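You operate a simulated robot arm through the tools that you are given. There is no shell and no other tool. Be economical: measure what you need, move in short steps, check, and stop when the job is done.

You run a simulated robot arm. Do the job below in one go: nothing can be reset, and whatever is moved stays where it is left.

JOB
Shut the right end door. Then put the grey tin on the top of the trivet rods. Then stack the jar marked "sage" from the worktop by the door on top of the jar marked "dill". The order counts. Set down upright: grey tin.

It is judged by the outcome, as a careful person would: the job done as asked, and still so three seconds after it is handed in. It fails if anything else is knocked over, pushed out of place, dropped, spilled or broken.

ROBOT AND FRAMES
A 6-joint arm with a two-finger parallel gripper on a trunk, on a base that drives. Base frame: it is fixed to the floor where the robot stands at the start and does not move with it; the origin is under the middle of the robot, x ahead of it, y to its left, z up. Readings come in mm, rad, newtons and seconds.
With the tool pointing down near the work surface it reaches from about 560 to 920 mm from the robot's upright axis, wherever it stands. Its first joint turns from -2.601 to 2.601 rad. Places, roughly: cream jar, green jar, grey jar [-750, -1500, 1000]; grey tin (6x6x12 cm) [-700, -1600, 1000]; right end door [600, -100, 500]; top of the trivet rods (24x20 cm) [-400, -2960, 920]. Payload 3.43 kg.
The tool frame sits at the grasp point between the pads (the TCP): z along the fingers, y along the line on which they close. The tips reach 34 mm beyond it. The gripper opens to 128 mm. The fingers are 24 mm wide and 12 mm thick; the gripper's body (48 by 130 mm) begins 96 mm behind the TCP.
Orientation is that of the tool frame in the base frame, as a unit quaternion [x, y, z, w]. With the fingers straight down and closing along the base's y, the tool's x points along the base's -x, its y along +y and its z along -z.

CONTROLS
- The arm moves only by the tool drive_tool. Its argument "targets" is a list of rows, each a list of 7 numbers: the shift along the tool's x, y, z in mm, then the turn, a rotation vector about the tool's x, y, z in rad, then the gripper command, from -1 (fully open) to 1 (shut), values between in proportion. In form: [[dx, dy, dz, wx, wy, wz, fingers], ...]. A call has 1 to 20 rows; each row shifts and turns the commanded pose from where the row before left it, along the tool's axes as they then stand. Each row takes 0.2 s and may step no farther than 50 mm and 0.15 rad from the row before; otherwise, or with a gripper value out of range, the whole call is refused. A pose out of reach is approached as far as the arm can. The call stops where the force on the tool passes 40 N (or 10 N more than at its start, if that is more) or the arm is blocked; 0.2 s more then pass. The fingers move at their own pace (about 108 mm/s each) and stop on an object; they squeeze with about 38 N. The grip force told is the motor's: it shows also when the fingers shut on nothing. Time passes only in rows, and 0.2 s behind the last, so rows that do not move let the fingers close. It gives the time, the measured TCP pose, the force on the tool (base axes), the opening and the grip force at its end, in the units of the frame above (readings bear some noise), with the torque about the TCP (base axes, N m) and any sound that the robot's microphone picked up.
- Cameras (640 x 400 px; columns grow to the right, rows downward): "scene" is now at [26.8, 139.1, 1500.2]; the picture's right is [-0.47, -0.88, 0.00], its down [-0.66, 0.35, -0.67] and it looks along [0.59, -0.32, -0.74] (base axes); focal length 259 px, centre (320, 200). "wrist" rides on the gripper at [76, -11, -160] in the tool frame; the picture's right is [0.15, 0.99, 0.00], its down [-0.88, 0.13, -0.46] and it looks along [-0.45, 0.07, 0.89] (tool axes); focal length 234 px, centre (320, 200). There is no depth. A picture from a camera that has moved, and an enlarged one, comes with that camera's place and axes in the base frame and with its lens.
- capture(camera): a new picture of that camera. The clock stands still meanwhile.
- slide_trunk(by): slides the trunk up (or, below 0, down) by that many mm; the arm and the scene camera ride with it, the base frame stays. It gives what a move gives, with no picture.
- roll_base(legs): drives the robot by 1 to 6 legs, each [ahead, turn to the left] in mm and rad, along the robot's own axes; the way and the turn of a leg run together, so that a leg with both is an arc; at most 1500 mm and 3.142 rad a leg. The arm and the cameras ride along, it lands a little off, and it stops where it bumps. It gives what a move gives.
- aim_head(pan, tilt): turns the head with the scene camera to pan (to the left, within 2.705 rad either way) and tilt (down, from -0.506 to 1.204), counted from straight ahead of the robot. It gives what a move gives.
- inspect(camera, box): a new picture of the part [left, top, right, bottom] of that camera's present view, enlarged. The clock stands still meanwhile.
- sign_off(): hands the job in; it is judged then, once.

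Go step by step. Nothing tells you exact positions but the pictures and the camera data: compare them with the known pose of the tool, close in by small moves and look again before you grip or let go. The budget is 165 turns and 108 pictures, counting those below and the enlarged ones. Unless the task says otherwise, let go and move clear before handing in, and close with one line.

The tools are called after "Call:" by a JSON object that holds its "method" and its "body". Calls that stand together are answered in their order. drive_tool: Moves the arm, as the interface text tells. Its arguments: {"type":"object","properties":{"targets":{"type":"array","items":{"type":"array","items":{"type":"number"}}}},"required":["targets"]} The other tools are called the same way: slide_trunk (by) slides the trunk up or down; roll_base (legs) drives the base; aim_head (pan, tilt) turns the head that bears the scene camera; capture (camera) takes a picture; inspect (camera, box) takes an enlarged picture of a part of a camera's view; sign_off () hands the job in.

At the start:

```text
time_s: 0.0
position: [669.0, 152.4, 912.4]
tool_rot: [0.007, 1.0, 0.0, 0.0]
force: [-0.6, -1.1, 0.2]
ft_torque: [0.02, -0.01, -0.03]
grip_width: 128.1
grasp_force: 0.0
trunk travel left (down, up): [-525.0, 185.0]
robot x, y, heading: [1.1, 3.7, 0.003]
head pan, tilt: [-0.492, 0.84]
```

scene: 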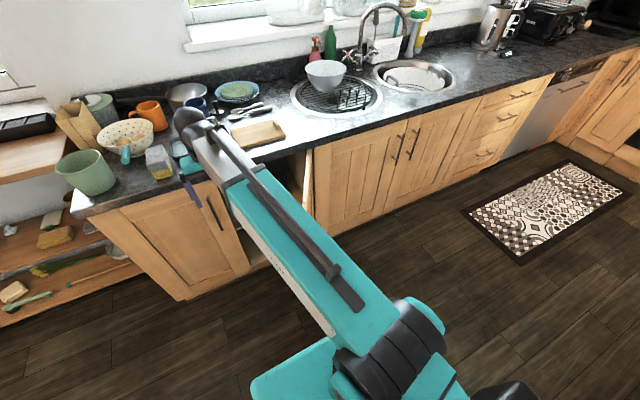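
wrist: 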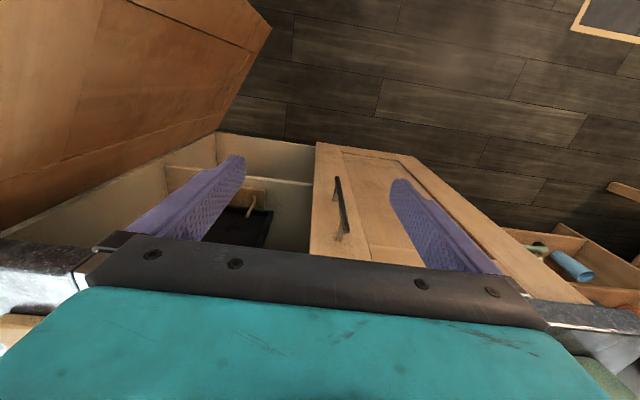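

I see a counter ahead with an open cabinet door near the arm; first I look at it from the head more squarely.

Call:
{"method": "inspect", "body": {"camera": "scene", "box": [60, 80, 340, 300]}}

Call:
{"method": "inspect", "body": {"camera": "wrist", "box": [0, 0, 640, 300]}}

```text
1.82 times, centred on (200, 190) of scene
camera zoom: at [26.8, 139.1, 1500.2], right [-0.47, -0.88, 0.0], down [-0.66, 0.35, -0.67], along [0.59, -0.32, -0.74], focal length 470 px, centre (538, 218)
```

zoom: 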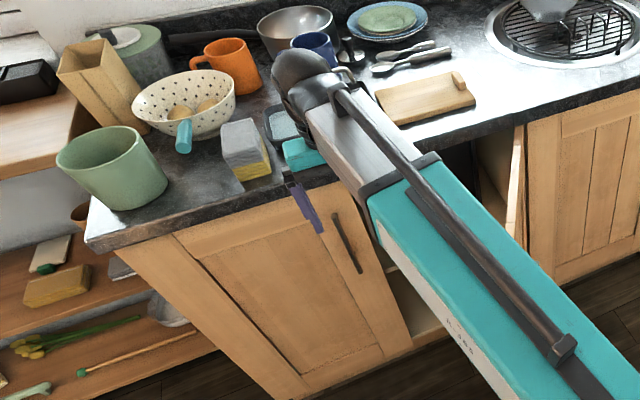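

```text
1.00 times, centred on (320, 150) of wrist (not enlarged: the box is as wide or as high as the picture)
camera zoom: at [592.3, 141.5, 1071.3], right [-0.13, 0.99, 0.0], down [0.88, 0.12, 0.46], along [0.45, 0.06, -0.89], focal length 234 px, centre (320, 250)
```

zoom: 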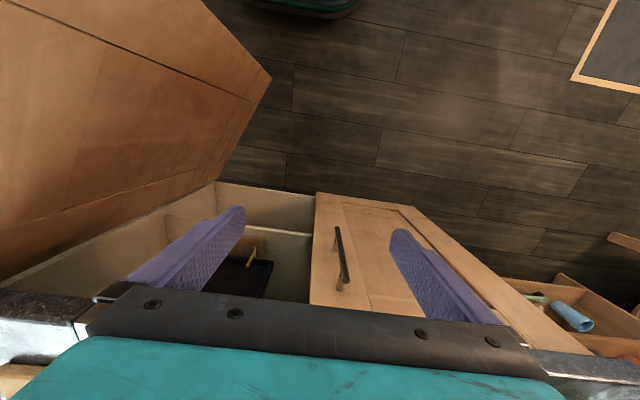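

The door hinges at about (820,-245) and stands open about 60°, its free edge near (455,-43). I raise the tool and move it to the door's outer (right) side, then look.

Call:
{"method": "drive_tool", "body": {"targets": [[0, 0, -40, 0, 0, 0, 1], [0, 0, -40, 0, 0, 0, 1], [10, -45, 0, 0, 0, 0, 1], [10, -45, 0, 0, 0, 0, 1], [10, -45, 0, 0, 0, 0, 1], [10, -45, 0, 0, 0, 0, 1], [10, -45, 0, 0, 0, 0, 1], [10, -45, 0, 0, 0, 0, 1], [10, -45, 0, 0, 0, 0, 1], [10, -45, 0, 0, 0, 0, 1], [10, -45, 0, 0, 0, 0, 1], [10, -45, 0, 0, 0, 0, 1], [0, -40, 0, 0, 0, 0, 1]]}}

Call:
{"method": "capture", "body": {"camera": "scene"}}

Call:
{"method": "capture", "body": {"camera": "wrist"}}

```text
time_s: 0.7
position: [672.4, 150.7, 990.5]
tool_rot: [0.006, 1.0, 0.002, 0.008]
force: [10.4, 3.1, -15.2]
ft_torque: [-0.2, 0.34, -0.02]
grip_width: 0.0
grasp_force: 9.0
trunk travel left (down, up): [-525.0, 185.0]
robot x, y, heading: [-0.3, 7.8, -0.001]
head pan, tilt: [-0.492, 0.84]
stopped in row 3: the force on the tool passed its limit at 71 N (the readings are from after the stop); the commanded pose is now the measured one
```

```text
103 pictures are left
camera scene: at [27.1, 139.3, 1500.2], right [-0.47, -0.88, 0.0], down [-0.66, 0.35, -0.67], along [0.59, -0.32, -0.74], focal length 259 px, centre (320, 200)
```

scene: 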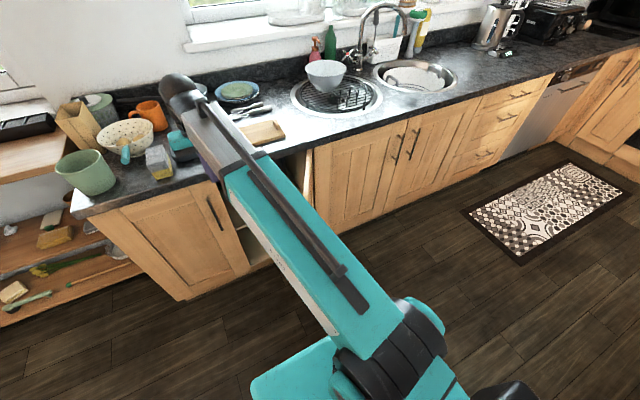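

```text
102 pictures are left
camera wrist: at [593.8, 139.7, 1146.9], right [-0.13, 0.99, 0.0], down [0.87, 0.12, 0.47], along [0.47, 0.07, -0.88], focal length 234 px, centre (320, 200)
```

wrist: 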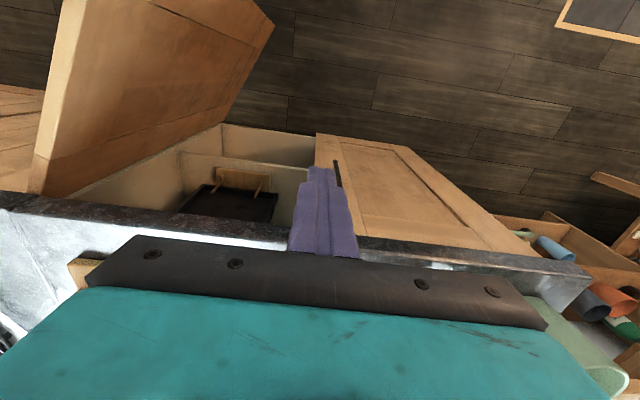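

The stop looks like a transient from the fingers shutting. I continue the sideways move more gently.

Call:
{"method": "drive_tool", "body": {"targets": [[0, 0, 0, 0, 0, 0, 1], [5, -20, 0, 0, 0, 0, 1], [10, -35, 0, 0, 0, 0, 1], [10, -35, 0, 0, 0, 0, 1], [10, -35, 0, 0, 0, 0, 1], [10, -35, 0, 0, 0, 0, 1], [10, -35, 0, 0, 0, 0, 1], [10, -35, 0, 0, 0, 0, 1], [10, -35, 0, 0, 0, 0, 1], [10, -35, 0, 0, 0, 0, 1], [10, -35, 0, 0, 0, 0, 1], [5, -35, 0, 0, 0, 0, 1], [0, -35, 0, 0, 0, 0, 1], [0, -35, 0, 0, 0, 0, 1], [0, -20, 0, 0, 0, 0, 1]]}}

Call:
{"method": "capture", "body": {"camera": "scene"}}

Call:
{"method": "capture", "body": {"camera": "wrist"}}

```text
time_s: 1.2
position: [671.5, 143.8, 990.4]
tool_rot: [0.009, 1.0, 0.002, 0.01]
force: [4.5, -1.0, -7.2]
ft_torque: [0.48, 0.28, 0.32]
grip_width: 0.1
grasp_force: 32.9
trunk travel left (down, up): [-525.0, 185.0]
robot x, y, heading: [2.5, 7.1, 0.005]
head pan, tilt: [-0.492, 0.84]
stopped in row 2: the force on the tool passed its limit at 46 N (the readings are from after the stop); the commanded pose is now the measured one
```

```text
101 pictures are left
camera scene: at [26.7, 139.2, 1500.2], right [-0.47, -0.88, 0.0], down [-0.66, 0.35, -0.67], along [0.59, -0.32, -0.74], focal length 259 px, centre (320, 200)
```

scene: 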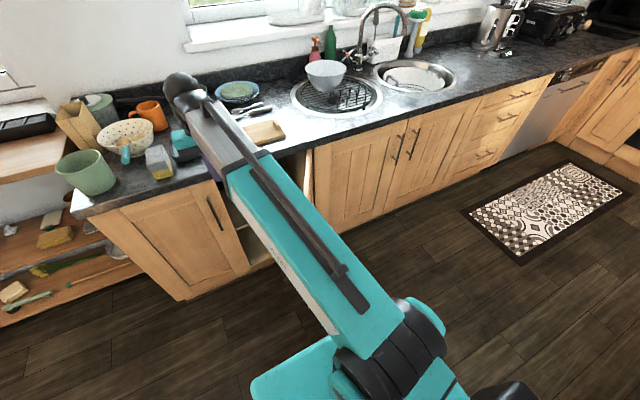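

```text
100 pictures are left
camera wrist: at [591.8, 131.7, 1147.1], right [-0.13, 0.99, 0.0], down [0.87, 0.11, 0.47], along [0.47, 0.06, -0.88], focal length 234 px, centre (320, 200)
```

wrist: 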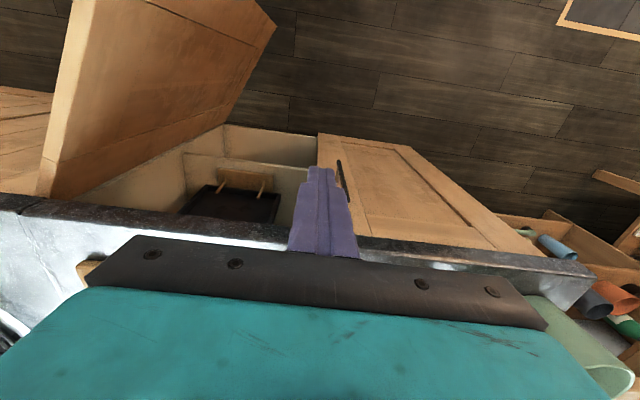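

Possibly inertial. I ramp up gently to test.

Call:
{"method": "drive_tool", "body": {"targets": [[0, 0, 0, 0, 0, 0, 1], [0, -5, 0, 0, 0, 0, 1], [0, -10, 0, 0, 0, 0, 1], [0, -15, 0, 0, 0, 0, 1], [0, -20, 0, 0, 0, 0, 1]]}}

```text
time_s: 2.4
position: [670.2, 93.3, 990.5]
tool_rot: [0.01, 1.0, 0.003, 0.009]
force: [11.6, 17.6, -27.8]
ft_torque: [-2.89, -0.45, -1.47]
grip_width: 0.0
grasp_force: 33.4
trunk travel left (down, up): [-525.0, 185.0]
robot x, y, heading: [-0.6, 6.9, 0.004]
head pan, tilt: [-0.492, 0.84]
```

Call:
{"method": "drive_tool", "body": {"targets": [[0, 0, 0, 0, 0, 0, 1], [0, 0, 0, 0, 0, 0, 1]]}}

Call:
{"method": "capture", "body": {"camera": "wrist"}}

```text
time_s: 3.0
position: [670.6, 94.0, 989.6]
tool_rot: [0.01, 1.0, 0.003, 0.01]
force: [13.6, 10.6, -27.4]
ft_torque: [-1.6, -0.05, -0.81]
grip_width: 0.1
grasp_force: 33.1
trunk travel left (down, up): [-525.0, 185.0]
robot x, y, heading: [0.9, 9.1, -0.001]
head pan, tilt: [-0.492, 0.84]
```

```text
99 pictures are left
camera wrist: at [591.4, 81.3, 1146.3], right [-0.13, 0.99, 0.0], down [0.87, 0.11, 0.47], along [0.47, 0.06, -0.88], focal length 234 px, centre (320, 200)
```

wrist: 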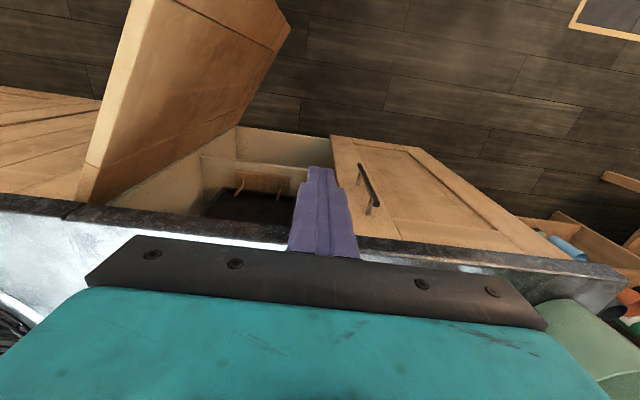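

A steady 30 N presses on the tool, so something touches it. I look closely at the gripper in the scene view.

Call:
{"method": "inspect", "body": {"camera": "scene", "box": [130, 50, 330, 200]}}

```text
2.67 times, centred on (230, 125) of scene
camera zoom: at [26.8, 139.1, 1500.2], right [-0.47, -0.88, 0.0], down [-0.66, 0.35, -0.67], along [0.59, -0.32, -0.74], focal length 690 px, centre (560, 400)
```

zoom: 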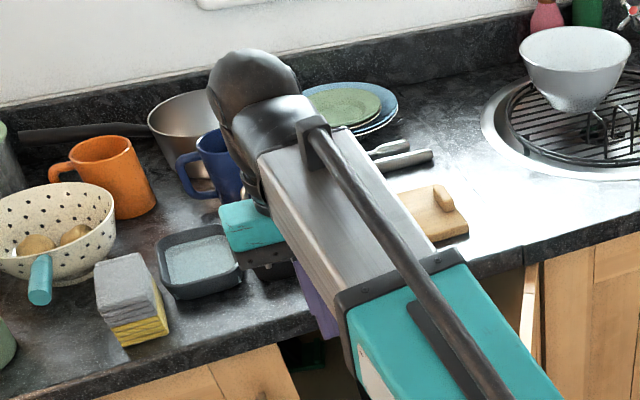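

The gripper seems to be fouling the robot's own forearm when raised this high. I lower the tool relative to the arm and use the trunk for height instead.

Call:
{"method": "drive_tool", "body": {"targets": [[0, 0, 10, 0, 0, 0, 1], [0, 0, 20, 0, 0, 0, 1], [0, 0, 20, 0, 0, 0, 1], [0, 0, 20, 0, 0, 0, 1], [0, 0, 0, 0, 0, 0, 1]]}}

Call:
{"method": "slide_trunk", "body": {"by": 80}}

```text
time_s: 4.2
position: [671.7, 93.9, 920.2]
tool_rot: [0.009, 1.0, 0.003, 0.008]
force: [0.1, 0.5, -0.7]
ft_torque: [-0.01, -0.02, 0.03]
grip_width: 0.0
grasp_force: 33.4
trunk travel left (down, up): [-525.0, 185.0]
robot x, y, heading: [2.3, 6.3, 0.005]
head pan, tilt: [-0.492, 0.84]
```

```text
time_s: 5.3
position: [672.8, 95.3, 999.9]
tool_rot: [0.01, 1.0, 0.003, 0.009]
force: [-0.4, 0.7, 0.1]
ft_torque: [0.01, -0.05, -0.03]
grip_width: 0.0
grasp_force: 33.2
trunk travel left (down, up): [-605.0, 105.0]
robot x, y, heading: [-1.2, 3.3, 0.004]
head pan, tilt: [-0.492, 0.84]
```

Self-contact confirmed and cleared. Now the sideways move to the door's outer side.

Call:
{"method": "drive_tool", "body": {"targets": [[0, -15, 0, 0, 0, 0, 1], [0, -30, 0, 0, 0, 0, 1], [0, -40, 0, 0, 0, 0, 1], [0, -40, 0, 0, 0, 0, 1], [0, -40, 0, 0, 0, 0, 1], [0, -40, 0, 0, 0, 0, 1], [0, -40, 0, 0, 0, 0, 1], [0, -40, 0, 0, 0, 0, 1], [0, -40, 0, 0, 0, 0, 1], [10, -40, 0, 0, 0, 0, 1], [10, -40, 0, 0, 0, 0, 1], [0, -15, 0, 0, 0, 0, 1]]}}

Call:
{"method": "capture", "body": {"camera": "scene"}}

Call:
{"method": "capture", "body": {"camera": "wrist"}}

```text
time_s: 8.0
position: [645.1, -326.1, 995.2]
tool_rot: [0.009, 1.0, 0.003, 0.009]
force: [0.6, 0.9, 0.1]
ft_torque: [-0.03, 0.0, 0.03]
grip_width: 0.2
grasp_force: 32.8
trunk travel left (down, up): [-605.0, 105.0]
robot x, y, heading: [-0.0, 3.9, 0.002]
head pan, tilt: [-0.492, 0.84]
```

```text
97 pictures are left
camera scene: at [26.8, 138.9, 1580.2], right [-0.47, -0.88, 0.0], down [-0.66, 0.35, -0.67], along [0.59, -0.32, -0.74], focal length 259 px, centre (320, 200)
```

scene: 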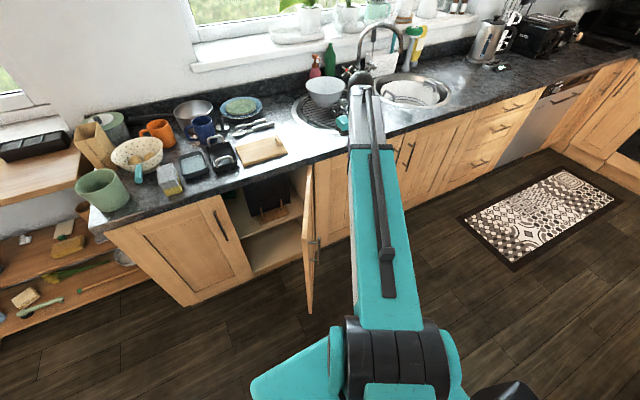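

```text
96 pictures are left
camera wrist: at [566.4, -337.8, 1151.6], right [-0.13, 0.99, 0.01], down [0.87, 0.11, 0.47], along [0.47, 0.06, -0.88], focal length 234 px, centre (320, 200)
```

wrist: 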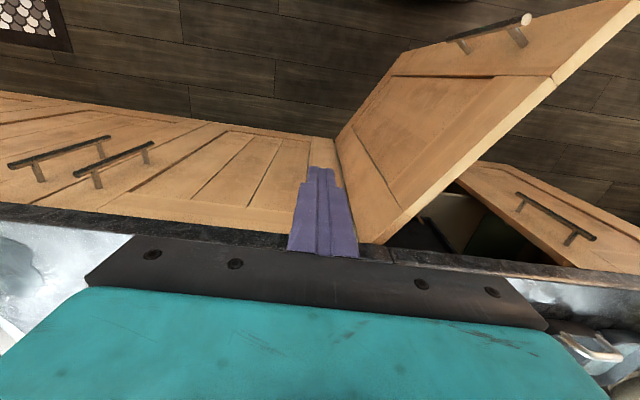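

The door's outer face is now clear before the tool. I lower the trunk, tilt the fingers slightly forward and approach the face.

Call:
{"method": "slide_trunk", "body": {"by": -200}}

Call:
{"method": "drive_tool", "body": {"targets": [[0, 0, 0, 0, -0.1, 0, 1], [0, 0, 0, 0, -0.1, 0, 1], [0, 0, 0, 0, -0.1, 0, 1], [0, 0, 0, 0, -0.1, 0, 1], [0, 15, 0, 0, 0, 0, 1], [0, 25, 0, 0, 0, 0, 1], [0, 25, 0, 0, 0, 0, 1], [0, 15, 0, 0, 0, 0, 1]]}}

Call:
{"method": "capture", "body": {"camera": "wrist"}}

Call:
{"method": "capture", "body": {"camera": "scene"}}

```text
time_s: 10.1
position: [644.9, -326.0, 794.9]
tool_rot: [0.01, 1.0, 0.003, 0.008]
force: [0.9, 0.1, -0.8]
ft_torque: [0.01, 0.02, 0.02]
grip_width: 0.0
grasp_force: 33.0
trunk travel left (down, up): [-405.0, 305.0]
robot x, y, heading: [0.7, 4.9, 0.003]
head pan, tilt: [-0.492, 0.84]
```

```text
time_s: 11.9
position: [648.1, -247.7, 796.8]
tool_rot: [0.01, 0.978, 0.002, 0.209]
force: [0.5, -0.2, 0.9]
ft_torque: [0.0, 0.0, 0.0]
grip_width: 0.0
grasp_force: 32.8
trunk travel left (down, up): [-405.0, 305.0]
robot x, y, heading: [2.7, 6.6, 0.002]
head pan, tilt: [-0.492, 0.84]
```

```text
95 pictures are left
camera wrist: at [513.2, -257.6, 909.4], right [-0.11, 0.99, -0.05], down [0.62, 0.11, 0.77], along [0.77, 0.06, -0.63], focal length 234 px, centre (320, 200)
```

wrist: 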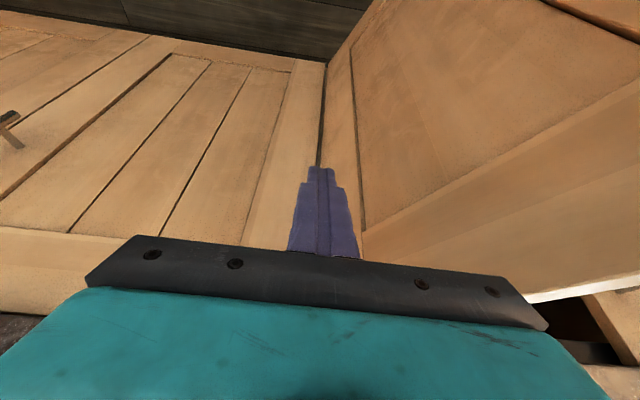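

```text
94 pictures are left
camera scene: at [26.7, 139.1, 1380.2], right [-0.47, -0.88, 0.0], down [-0.66, 0.35, -0.67], along [0.59, -0.32, -0.74], focal length 259 px, centre (320, 200)
```

scene: 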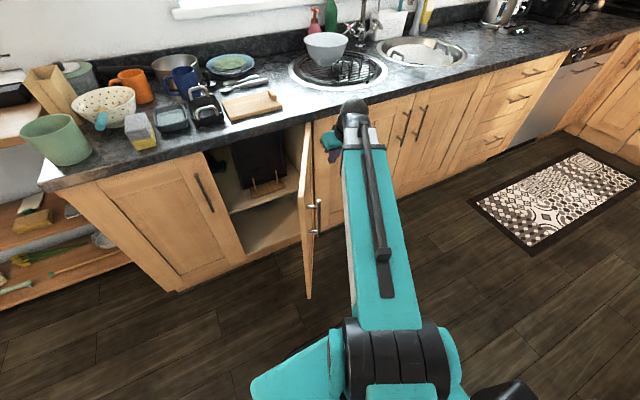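

Free approach continues; now I push in +y to touch the door and then diagonally along its swing.

Call:
{"method": "drive_tool", "body": {"targets": [[0, 15, 0, 0, 0, 0, 1], [0, 20, 0, 0, 0, 0, 1], [0, 20, 0, 0, 0, 0, 1], [-5, 17, 2, 0, 0, 0, 1], [-9, 17, 4, 0, 0, 0, 1], [-12, 17, 5, 0, 0, 0, 1], [-12, 17, 5, 0, 0, 0, 1], [-12, 17, 5, 0, 0, 0, 1], [-12, 17, 5, 0, 0, 0, 1]]}}

Call:
{"method": "capture", "body": {"camera": "wrist"}}

Call:
{"method": "capture", "body": {"camera": "scene"}}

```text
time_s: 13.9
position: [718.1, -91.6, 799.7]
tool_rot: [0.011, 0.978, 0.001, 0.208]
force: [-0.2, 0.0, -0.3]
ft_torque: [0.01, -0.01, 0.01]
grip_width: 0.0
grasp_force: 33.0
trunk travel left (down, up): [-405.0, 305.0]
robot x, y, heading: [1.1, 7.8, 0.001]
head pan, tilt: [-0.492, 0.84]
```

```text
93 pictures are left
camera wrist: at [582.4, -101.0, 913.0], right [-0.11, 0.99, -0.05], down [0.62, 0.11, 0.78], along [0.77, 0.06, -0.63], focal length 234 px, centre (320, 200)
```

wrist: 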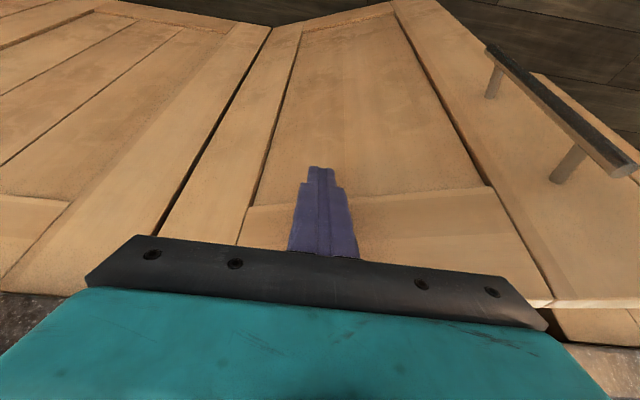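

```text
92 pictures are left
camera scene: at [26.8, 139.1, 1380.2], right [-0.47, -0.88, 0.0], down [-0.66, 0.35, -0.67], along [0.59, -0.32, -0.74], focal length 259 px, centre (320, 200)
```

scene: 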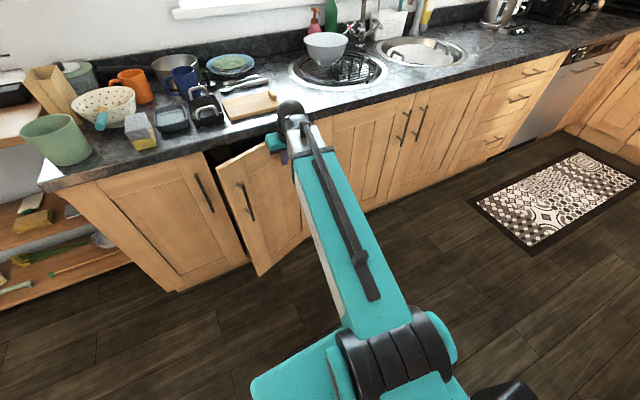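

The door swings well; continue pushing until it meets its stop.

Call:
{"method": "drive_tool", "body": {"targets": [[-12, 17, 5, 0, 0, 0, 1], [-13, 15, 6, 0, 0, 0, 1], [-13, 12, 6, 0, 0, 0, 1], [-13, 10, 6, 0, 0, 0, 1], [-10, 5, 4, 0, 0, 0, 1], [-7, 0, 3, 0, 0, 0, 1], [-7, 0, 3, 0, 0, 0, 1], [-7, 0, 3, 0, 0, 0, 1], [-7, 0, 3, 0, 0, 0, 1]]}}

Call:
{"method": "capture", "body": {"camera": "wrist"}}

Call:
{"method": "capture", "body": {"camera": "scene"}}

```text
time_s: 15.2
position: [778.4, -33.9, 796.1]
tool_rot: [0.01, 0.98, 0.0, 0.197]
force: [-10.6, 0.8, 2.4]
ft_torque: [-0.12, 0.2, 0.04]
grip_width: 0.0
grasp_force: 32.8
trunk travel left (down, up): [-405.0, 305.0]
robot x, y, heading: [-1.7, 5.3, 0.004]
head pan, tilt: [-0.492, 0.84]
stopped in row 6: the force on the tool passed its limit at 48 N (the readings are from after the stop); the commanded pose is now the measured one
```

```text
91 pictures are left
camera wrist: at [646.8, -44.3, 911.9], right [-0.11, 0.99, -0.05], down [0.64, 0.11, 0.76], along [0.76, 0.05, -0.65], focal length 234 px, centre (320, 200)
```

wrist: 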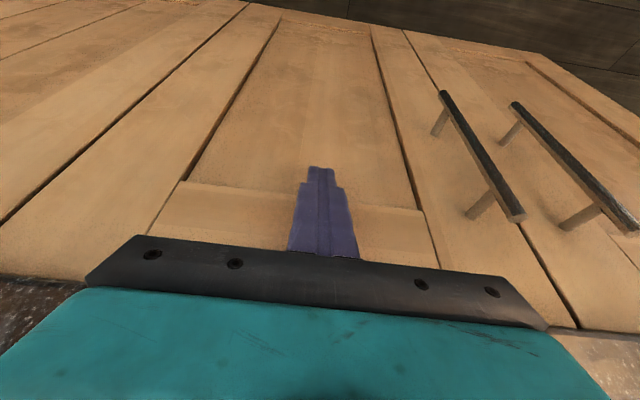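

```text
90 pictures are left
camera scene: at [25.4, 139.2, 1380.3], right [-0.47, -0.88, 0.0], down [-0.66, 0.35, -0.67], along [0.59, -0.32, -0.74], focal length 259 px, centre (320, 200)
```

scene: 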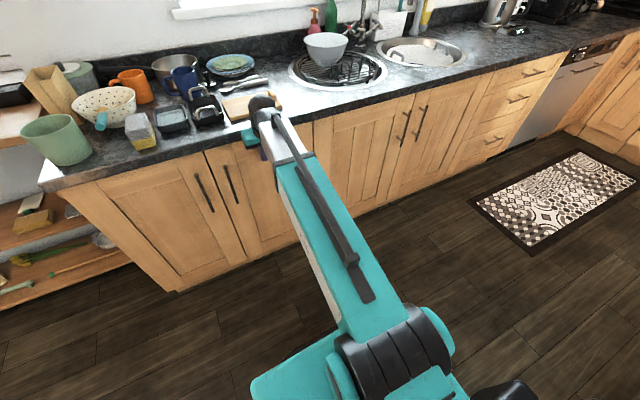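

The door is shut flush. I back off, straighten the tool, raise the trunk and look toward the jars behind-right.

Call:
{"method": "drive_tool", "body": {"targets": [[10, 0, -5, 0, 0, 0, 1], [20, 0, -9, 0, 0, 0, 1], [30, 0, -13, 0, 0, 0, 1], [30, 0, -13, 0, 0, 0, 1], [0, 0, 0, 0, 0.13, 0, 1], [0, 0, 0, 0, 0.13, 0, 1], [0, 0, 0, 0, 0.13, 0, 1]]}}

Call:
{"method": "slide_trunk", "body": {"by": 305}}

Call:
{"method": "aim_head", "body": {"pan": -2.03, "tilt": 0.35}}

Call:
{"method": "capture", "body": {"camera": "scene"}}

```text
time_s: 16.8
position: [681.5, -30.6, 797.6]
tool_rot: [0.012, 1.0, 0.003, 0.003]
force: [-1.1, 0.3, 0.2]
ft_torque: [0.01, -0.01, 0.01]
grip_width: 0.1
grasp_force: 32.8
trunk travel left (down, up): [-405.0, 305.0]
robot x, y, heading: [-1.2, 2.8, 0.002]
head pan, tilt: [-0.492, 0.84]
```

```text
time_s: 19.9
position: [681.2, -31.4, 1102.5]
tool_rot: [0.012, 1.0, 0.002, 0.004]
force: [0.3, 0.6, -0.1]
ft_torque: [0.0, 0.02, -0.01]
grip_width: 0.2
grasp_force: 33.3
trunk travel left (down, up): [-710.0, 0.0]
robot x, y, heading: [0.1, 4.1, -0.004]
head pan, tilt: [-0.492, 0.84]
```

```text
time_s: 21.5
position: [681.6, -31.0, 1103.1]
tool_rot: [0.011, 1.0, 0.003, 0.005]
force: [0.5, 0.3, -0.1]
ft_torque: [0.0, -0.01, -0.03]
grip_width: 0.0
grasp_force: 32.7
trunk travel left (down, up): [-710.0, 0.0]
robot x, y, heading: [-0.4, 4.4, 0.003]
head pan, tilt: [-2.03, 0.351]
```

```text
89 pictures are left
camera scene: at [-83.9, 92.7, 1728.0], right [-0.9, 0.44, 0.0], down [0.15, 0.31, -0.94], along [-0.41, -0.84, -0.34], focal length 259 px, centre (320, 200)
```

scene: 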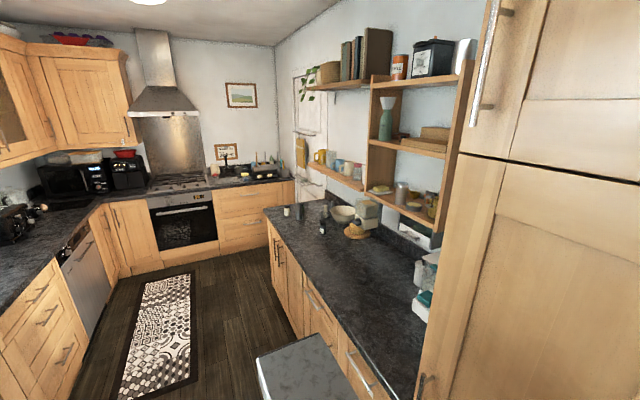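

The right counter carries the tin and jars. I zoom in on them and on the far corner counter with the trivet.

Call:
{"method": "inspect", "body": {"camera": "scene", "box": [260, 120, 460, 245]}}

Call:
{"method": "inspect", "body": {"camera": "scene", "box": [140, 140, 300, 240]}}

```text
3.20 times, centred on (360, 182) of scene
camera zoom: at [-83.9, 92.7, 1728.0], right [-0.9, 0.44, 0.0], down [0.15, 0.31, -0.94], along [-0.41, -0.84, -0.34], focal length 827 px, centre (192, 256)
```

zoom: 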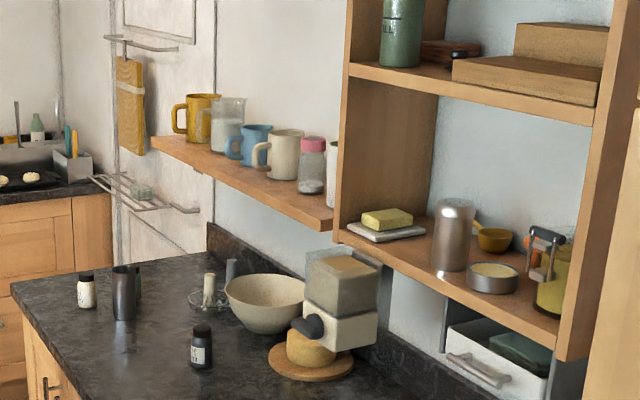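

```text
4.00 times, centred on (220, 190) of scene
camera zoom: at [-83.9, 92.7, 1728.0], right [-0.9, 0.44, 0.0], down [0.15, 0.31, -0.94], along [-0.41, -0.84, -0.34], focal length 1034 px, centre (720, 240)
```

zoom: 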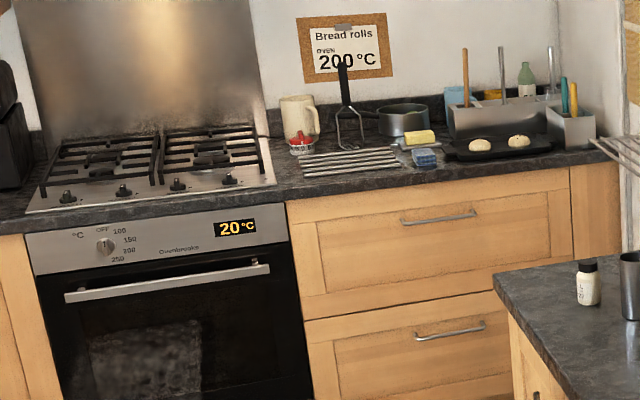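

I check the floor around and the object near the bottom of the view before driving.

Call:
{"method": "aim_head", "body": {"pan": -1.9, "tilt": 1.0}}

Call:
{"method": "capture", "body": {"camera": "scene"}}

```text
time_s: 22.5
position: [683.2, -32.4, 1101.5]
tool_rot: [0.011, 1.0, 0.003, 0.004]
force: [0.2, -0.4, -0.2]
ft_torque: [-0.02, -0.01, -0.03]
grip_width: 0.0
grasp_force: 32.5
trunk travel left (down, up): [-710.0, 0.0]
robot x, y, heading: [-3.7, 4.0, 0.0]
head pan, tilt: [-1.901, 1.0]
```

```text
86 pictures are left
camera scene: at [-65.3, 110.3, 1673.3], right [-0.95, 0.32, 0.0], down [0.27, 0.8, -0.54], along [-0.17, -0.51, -0.84], focal length 259 px, centre (320, 200)
```

scene: 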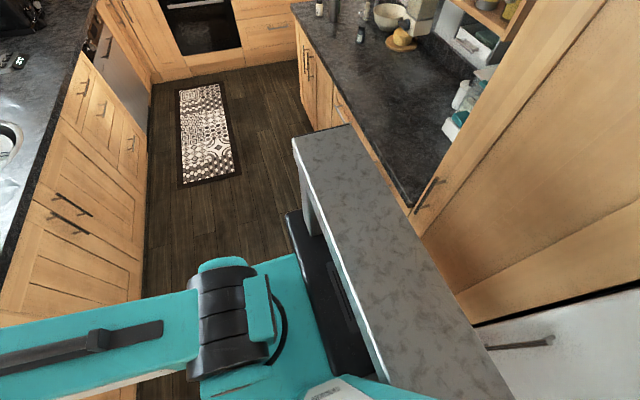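

The grey slab is the robot's own trunk top, so the aisle is free. I drive down the aisle bearing a bit to the left counter side, then turn to face the right counter.

Call:
{"method": "roll_base", "body": {"legs": [[0, -1.4], [1480, 0]]}}

Call:
{"method": "roll_base", "body": {"legs": [[0, -1.74]]}}

Call:
{"method": "aim_head", "body": {"pan": 0, "tilt": 0.6}}

Call:
{"method": "capture", "body": {"camera": "scene"}}

```text
time_s: 35.4
position: [301.8, -2079.0, 1102.0]
tool_rot: [0.656, 0.755, 0.0, 0.006]
force: [-0.3, -0.7, 0.0]
ft_torque: [0.0, -0.01, -0.04]
grip_width: 0.0
grasp_force: 33.2
trunk travel left (down, up): [-710.0, 0.0]
robot x, y, heading: [230.8, -1400.4, -1.419]
head pan, tilt: [-1.901, 1.0]
```

```text
time_s: 41.5
position: [-451.6, -1362.5, 1101.3]
tool_rot: [1.0, -0.011, -0.004, 0.002]
force: [-0.5, 0.1, 0.3]
ft_torque: [0.0, 0.04, 0.0]
grip_width: 0.1
grasp_force: 32.9
trunk travel left (down, up): [-710.0, 0.0]
robot x, y, heading: [234.3, -1364.7, -3.138]
head pan, tilt: [-1.901, 1.0]
```

```text
time_s: 43.4
position: [-451.5, -1362.1, 1102.6]
tool_rot: [1.0, -0.011, -0.003, 0.003]
force: [-0.4, 0.1, 0.0]
ft_torque: [-0.01, -0.02, 0.01]
grip_width: 0.0
grasp_force: 32.8
trunk travel left (down, up): [-710.0, 0.0]
robot x, y, heading: [228.2, -1366.2, -3.137]
head pan, tilt: [0.0, 0.6]
```

```text
85 pictures are left
camera scene: at [191.1, -1535.7, 1705.3], right [0.0, 1.0, 0.0], down [0.56, 0.0, -0.83], along [-0.83, 0.0, -0.56], focal length 259 px, centre (320, 200)
```

scene: 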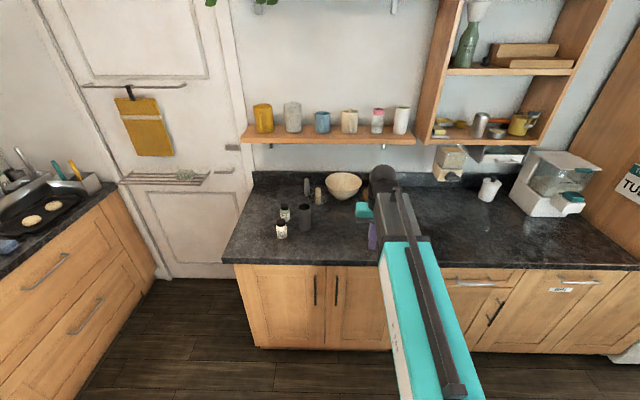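

Call:
{"method": "inspect", "body": {"camera": "scene", "box": [230, 150, 390, 250]}}

Call:
{"method": "inspect", "body": {"camera": "scene", "box": [260, 190, 330, 245]}}

```text
4.00 times, centred on (310, 200) of scene
camera zoom: at [191.1, -1535.7, 1705.3], right [0.0, 1.0, 0.0], down [0.56, 0.0, -0.83], along [-0.83, 0.0, -0.56], focal length 1034 px, centre (360, 200)
```

zoom: 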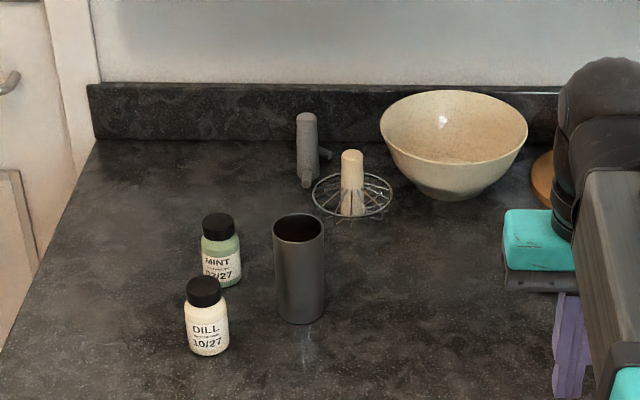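

```text
7.27 times, centred on (295, 218) of scene
camera zoom: at [191.1, -1535.7, 1705.3], right [0.0, 1.0, 0.0], down [0.56, 0.0, -0.83], along [-0.83, 0.0, -0.56], focal length 1880 px, centre (502, 73)
```

zoom: 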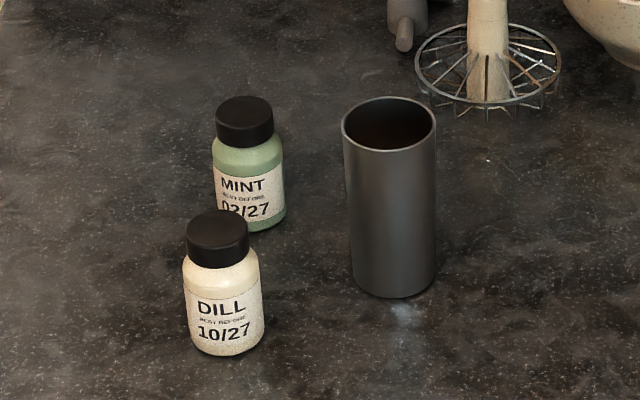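

Dill (cream) is at about (-681,-1708), mint (green) at (-805,-1707), the open-topped tin at (-743,-1606), base z≈917; the dark jar is hidden behind the arm. I drive 200 mm closer, then bring the tool over the tin with the gripper open.

Call:
{"method": "roll_base", "body": {"legs": [[200, 0]]}}

Call:
{"method": "drive_tool", "body": {"targets": [[0, 10, 0, 0, 0, 0, 0.4], [0, 20, 0, 0, 0, 0, 0.4], [0, 30, 0, 0, 0, 0, 0.4], [0, 30, 0, 0, 0, 0, 0.4], [0, 30, 0, 0, 0, 0, 0.4], [0, 25, 0, 0, 0, 0, 0.4], [0, 15, 0, 0, 0, 0, 0.4]]}}

Call:
{"method": "capture", "body": {"camera": "wrist"}}

Call:
{"method": "capture", "body": {"camera": "scene"}}

```text
time_s: 45.1
position: [-651.9, -1363.2, 1101.5]
tool_rot: [1.0, -0.01, -0.004, 0.003]
force: [-0.2, 0.0, 0.4]
ft_torque: [0.04, -0.02, -0.02]
grip_width: 0.0
grasp_force: 33.1
trunk travel left (down, up): [-710.0, 0.0]
robot x, y, heading: [34.3, -1364.8, -3.139]
head pan, tilt: [0.0, 0.6]
```

```text
time_s: 46.7
position: [-653.5, -1523.2, 1102.3]
tool_rot: [1.0, -0.01, -0.004, 0.003]
force: [0.6, 0.0, -0.2]
ft_torque: [0.01, -0.03, -0.03]
grip_width: 38.4
grasp_force: 0.1
trunk travel left (down, up): [-710.0, 0.0]
robot x, y, heading: [30.7, -1366.5, -3.137]
head pan, tilt: [0.0, 0.6]
```

```text
82 pictures are left
camera wrist: at [-575.6, -1513.2, 1259.6], right [0.13, -0.99, 0.0], down [-0.88, -0.11, 0.46], along [-0.46, -0.06, -0.89], focal length 234 px, centre (320, 200)
```

wrist: 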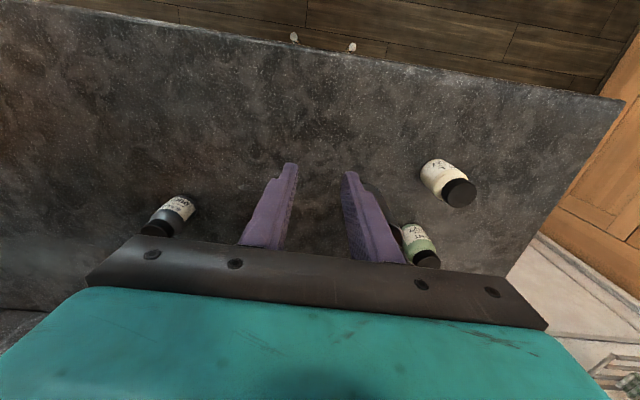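

```text
81 pictures are left
camera scene: at [-8.7, -1537.0, 1705.3], right [0.0, 1.0, 0.0], down [0.56, 0.0, -0.83], along [-0.83, 0.0, -0.56], focal length 259 px, centre (320, 200)
```

scene: 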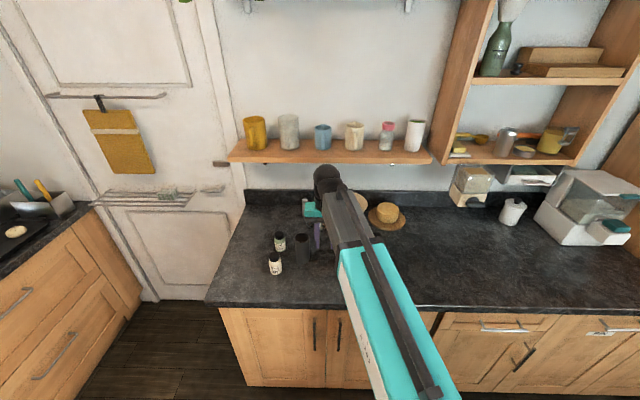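

Call:
{"method": "drive_tool", "body": {"targets": [[-10, 10, 0, 0, 0, 0, -0.5], [-20, 20, 0, 0, 0, 0, -0.5], [-25, 25, 0, 0, 0, 0, -0.5], [-20, 18, 0, 0, 0, 0, -0.5], [-15, 10, 0, 0, 0, 0, -0.5]]}}

Call:
{"method": "inspect", "body": {"camera": "scene", "box": [240, 180, 360, 280]}}

Call:
{"method": "capture", "body": {"camera": "wrist"}}

```text
time_s: 47.9
position: [-748.2, -1603.9, 1102.5]
tool_rot: [1.0, -0.01, -0.005, 0.002]
force: [0.0, -0.8, 0.2]
ft_torque: [0.0, 0.0, 0.02]
grip_width: 95.8
grasp_force: 0.1
trunk travel left (down, up): [-710.0, 0.0]
robot x, y, heading: [28.8, -1368.2, -3.13]
head pan, tilt: [0.0, 0.6]
```

```text
4.00 times, centred on (300, 230) of scene
camera zoom: at [-9.0, -1537.0, 1705.3], right [0.0, 1.0, 0.0], down [0.57, 0.0, -0.82], along [-0.82, 0.0, -0.57], focal length 1034 px, centre (400, 80)
```

zoom: 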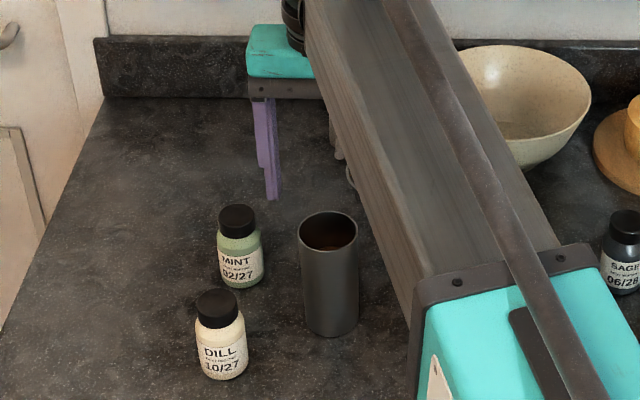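

```text
79 pictures are left
camera wrist: at [-671.1, -1594.3, 1259.5], right [0.13, -0.99, 0.0], down [-0.88, -0.11, 0.46], along [-0.46, -0.06, -0.89], focal length 234 px, centre (320, 200)
```

wrist: 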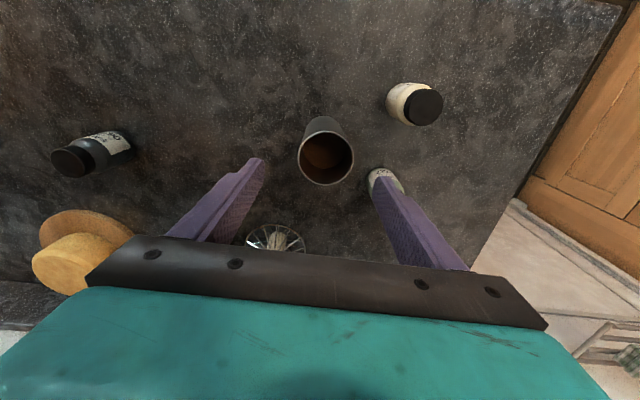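

The tin's axis is near (-735,-1606). I shift, lower partway so the tips just straddle its rim, and check.

Call:
{"method": "drive_tool", "body": {"targets": [[6, 1, 0, 0, 0, 0, -0.5], [7, 1, 0, 0, 0, 0, -0.5], [0, 0, 15, 0, 0, 0, -0.5], [0, 0, 20, 0, 0, 0, -0.5], [0, 0, 20, 0, 0, 0, -0.5]]}}

Call:
{"method": "capture", "body": {"camera": "wrist"}}

Call:
{"method": "inspect", "body": {"camera": "scene", "box": [240, 180, 360, 280]}}

```text
time_s: 49.1
position: [-732.5, -1607.3, 1048.2]
tool_rot: [1.0, -0.01, -0.005, 0.003]
force: [0.2, -0.1, 0.6]
ft_torque: [0.01, -0.01, 0.01]
grip_width: 96.1
grasp_force: 0.0
trunk travel left (down, up): [-710.0, 0.0]
robot x, y, heading: [28.7, -1363.6, -3.138]
head pan, tilt: [0.0, 0.6]
```

```text
78 pictures are left
camera wrist: at [-655.6, -1597.3, 1204.3], right [0.13, -0.99, 0.0], down [-0.88, -0.11, 0.46], along [-0.46, -0.06, -0.89], focal length 234 px, centre (320, 200)
```

wrist: 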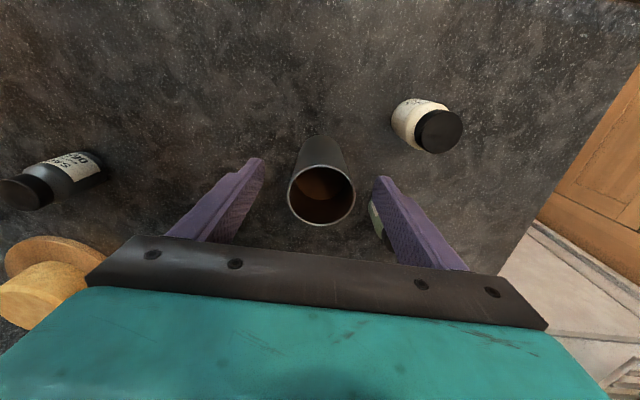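

```text
4.00 times, centred on (300, 230) of scene
camera zoom: at [-9.0, -1537.0, 1705.3], right [0.0, 1.0, 0.0], down [0.56, 0.0, -0.83], along [-0.83, 0.0, -0.56], focal length 1034 px, centre (400, 80)
```

zoom: 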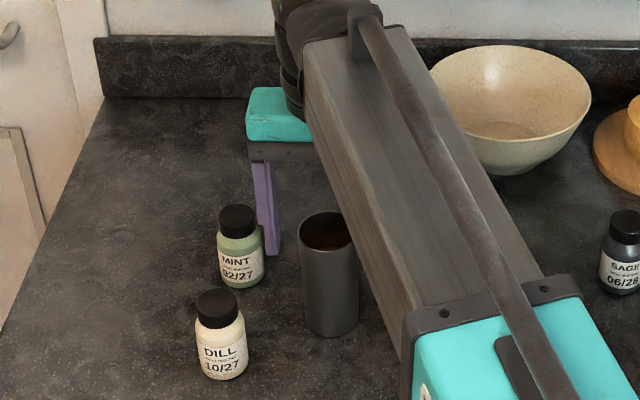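

Triangulating gives the tin axis at about (-742,-1608) with its rim near z 1020 (worktop ≈900). I shift 9 mm and lower to mid-height, then close.

Call:
{"method": "drive_tool", "body": {"targets": [[-9, 1, 0, 0, 0, 0, -0.5], [0, 0, 20, 0, 0, 0, -0.5], [0, 0, 25, 0, 0, 0, -0.5], [0, 0, 25, 0, 0, 0, -0.5], [0, 0, 13, 0, 0, 0, -0.5]]}}

Call:
{"method": "capture", "body": {"camera": "wrist"}}

```text
time_s: 50.3
position: [-743.8, -1607.2, 964.9]
tool_rot: [1.0, -0.01, -0.005, 0.003]
force: [-0.1, 0.4, -0.4]
ft_torque: [-0.01, -0.03, -0.03]
grip_width: 96.1
grasp_force: 0.0
trunk travel left (down, up): [-710.0, 0.0]
robot x, y, heading: [30.0, -1367.7, -3.135]
head pan, tilt: [0.0, 0.6]
```

```text
76 pictures are left
camera wrist: at [-666.7, -1597.7, 1121.8], right [0.13, -0.99, 0.0], down [-0.88, -0.11, 0.46], along [-0.46, -0.06, -0.89], focal length 234 px, centre (320, 200)
```

wrist: 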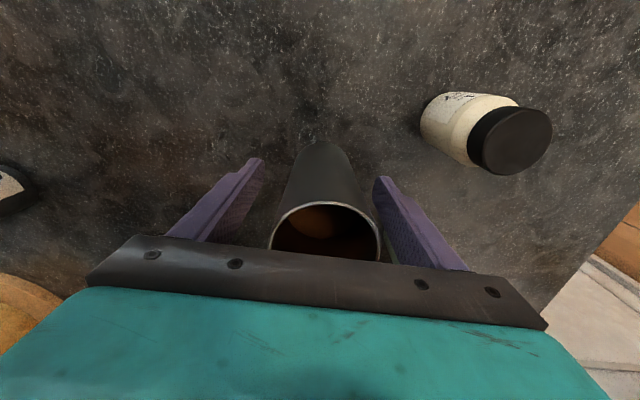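

The tin is centred between the pads and appears to have contents, so I'll keep it upright. Closing.

Call:
{"method": "drive_tool", "body": {"targets": [[0, 0, 0, 0, 0, 0, -0.2], [0, 0, 0, 0, 0, 0, 0.1], [0, 0, 0, 0, 0, 0, 0.4], [0, 0, 0, 0, 0, 0, 0.4]]}}

Call:
{"method": "capture", "body": {"camera": "wrist"}}

```text
time_s: 51.3
position: [-744.5, -1608.3, 965.2]
tool_rot: [1.0, -0.01, -0.004, 0.002]
force: [0.6, -1.2, -0.7]
ft_torque: [0.0, 0.03, 0.01]
grip_width: 58.6
grasp_force: 37.9
trunk travel left (down, up): [-710.0, 0.0]
robot x, y, heading: [32.4, -1362.9, -3.139]
head pan, tilt: [0.0, 0.6]
```

```text
75 pictures are left
camera wrist: at [-666.5, -1597.8, 1121.8], right [0.13, -0.99, 0.0], down [-0.88, -0.11, 0.46], along [-0.46, -0.06, -0.89], focal length 234 px, centre (320, 200)
```

wrist: 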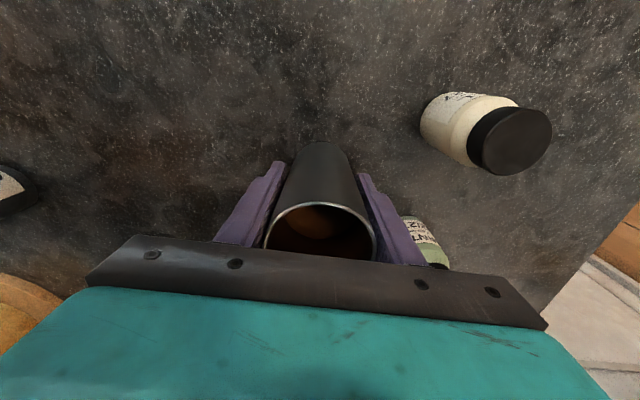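

Gripped (58.6 mm). Now I lift straight up, draw back a little, and back the base away from the counter.

Call:
{"method": "drive_tool", "body": {"targets": [[0, 0, -10, 0, 0, 0, 0.5], [0, 0, -20, 0, 0, 0, 0.5], [0, 0, -25, 0, 0, 0, 0.5], [0, 0, -25, 0, 0, 0, 0.5], [0, 0, -25, 0, 0, 0, 0.5], [0, 0, -20, 0, 0, 0, 0.5], [0, 0, -10, 0, 0, 0, 0.5], [5, -10, 0, 0, 0, 0, 0.5], [10, -20, 0, 0, 0, 0, 0.5], [10, -25, 0, 0, 0, 0, 0.5], [10, -25, 0, 0, 0, 0, 0.5], [10, -25, 0, 0, 0, 0, 0.5], [10, -25, 0, 0, 0, 0, 0.5], [5, -20, 0, 0, 0, 0, 0.5]]}}

Call:
{"method": "capture", "body": {"camera": "wrist"}}

```text
time_s: 54.3
position: [-680.7, -1457.8, 1098.2]
tool_rot: [1.0, -0.01, -0.004, 0.002]
force: [0.2, -0.3, -0.9]
ft_torque: [-0.01, -0.01, -0.02]
grip_width: 58.3
grasp_force: 37.9
trunk travel left (down, up): [-710.0, 0.0]
robot x, y, heading: [28.8, -1367.0, -3.135]
head pan, tilt: [0.0, 0.6]
```

```text
74 pictures are left
camera wrist: at [-602.8, -1447.8, 1255.7], right [0.13, -0.99, 0.0], down [-0.88, -0.11, 0.46], along [-0.46, -0.06, -0.89], focal length 234 px, centre (320, 200)
```

wrist: 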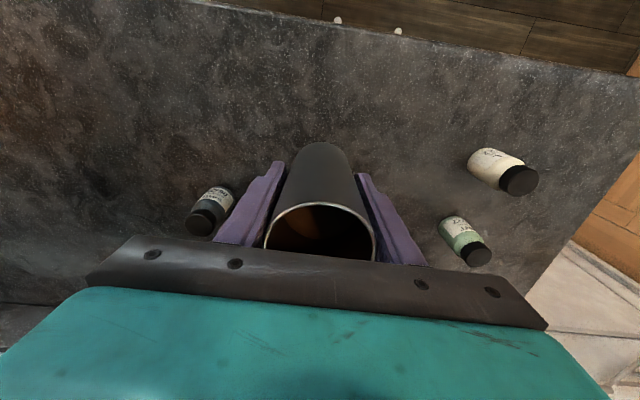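

Call:
{"method": "roll_base", "body": {"legs": [[-200, 0], [0, 1.15], [500, 0]]}}

Call:
{"method": "capture", "body": {"camera": "scene"}}

Call:
{"method": "capture", "body": {"camera": "wrist"}}

```text
time_s: 63.0
position: [-181.8, -2526.3, 1098.7]
tool_rot: [0.844, 0.536, -0.002, 0.005]
force: [0.2, -0.7, -1.2]
ft_torque: [0.01, -0.03, 0.02]
grip_width: 58.4
grasp_force: 37.5
trunk travel left (down, up): [-710.0, 0.0]
robot x, y, heading: [28.2, -1844.3, -1.991]
head pan, tilt: [0.0, 0.6]
```

```text
73 pictures are left
camera scene: at [167.6, -1948.6, 1705.3], right [-0.91, 0.41, 0.0], down [0.23, 0.52, -0.83], along [-0.34, -0.75, -0.56], focal length 259 px, centre (320, 200)
```

scene: 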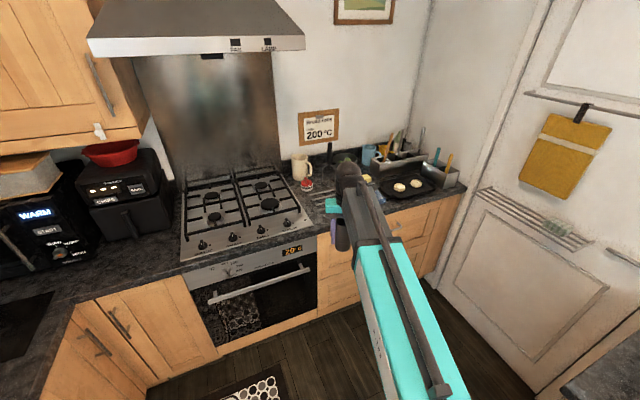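

```text
72 pictures are left
camera wrist: at [-160.4, -2450.4, 1255.8], right [0.96, -0.29, 0.0], down [-0.26, -0.85, 0.46], along [-0.13, -0.45, -0.89], focal length 234 px, centre (320, 200)
```

wrist: 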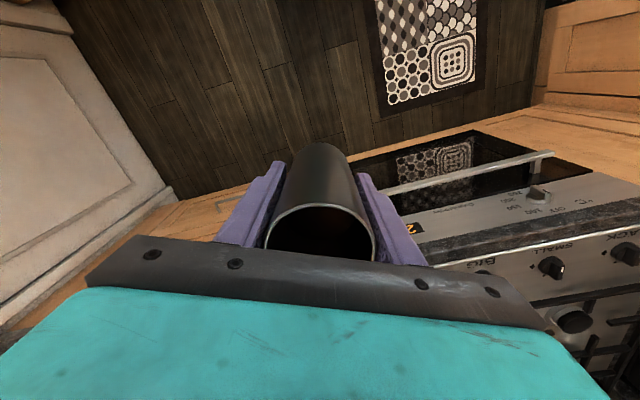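

Call:
{"method": "inspect", "body": {"camera": "scene", "box": [270, 110, 470, 235]}}

```text
3.20 times, centred on (370, 172) of scene
camera zoom: at [167.6, -1948.6, 1705.3], right [-0.91, 0.41, 0.0], down [0.23, 0.52, -0.83], along [-0.34, -0.75, -0.56], focal length 827 px, centre (160, 288)
```

zoom: 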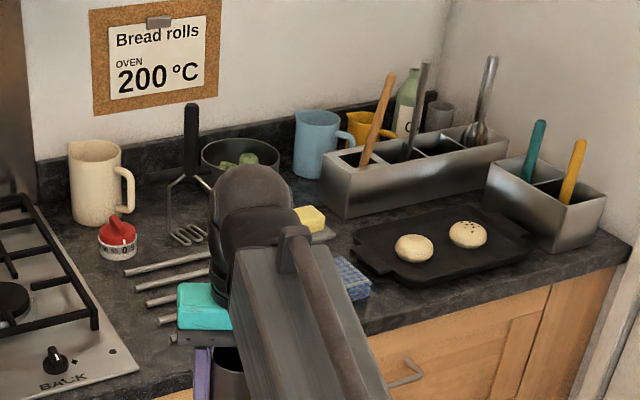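

The trivet is behind the arm in this view; I turn the base right a little to uncover it.

Call:
{"method": "roll_base", "body": {"legs": [[0, -0.35]]}}

Call:
{"method": "aim_head", "body": {"pan": 0.35, "tilt": 0.6}}

Call:
{"method": "inspect", "body": {"camera": "scene", "box": [270, 110, 470, 235]}}

```text
time_s: 64.8
position: [-405.0, -2411.7, 1098.0]
tool_rot: [0.924, 0.381, -0.003, 0.004]
force: [0.4, 0.1, -1.5]
ft_torque: [-0.04, -0.03, 0.02]
grip_width: 58.7
grasp_force: 38.2
trunk travel left (down, up): [-710.0, 0.0]
robot x, y, heading: [17.0, -1838.0, -2.338]
head pan, tilt: [0.0, 0.6]
```

```text
time_s: 65.6
position: [-404.8, -2411.8, 1098.1]
tool_rot: [0.924, 0.382, -0.003, 0.004]
force: [-0.8, 0.6, -0.3]
ft_torque: [-0.04, -0.01, 0.03]
grip_width: 58.6
grasp_force: 37.6
trunk travel left (down, up): [-710.0, 0.0]
robot x, y, heading: [24.3, -1835.8, -2.334]
head pan, tilt: [0.351, 0.6]
```

```text
3.20 times, centred on (370, 172) of scene
camera zoom: at [142.5, -2000.7, 1705.3], right [-0.92, 0.4, 0.0], down [0.23, 0.52, -0.83], along [-0.33, -0.76, -0.56], focal length 827 px, centre (160, 288)
```

zoom: 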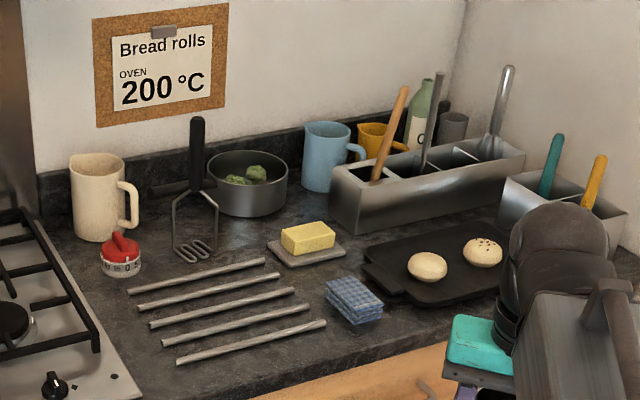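

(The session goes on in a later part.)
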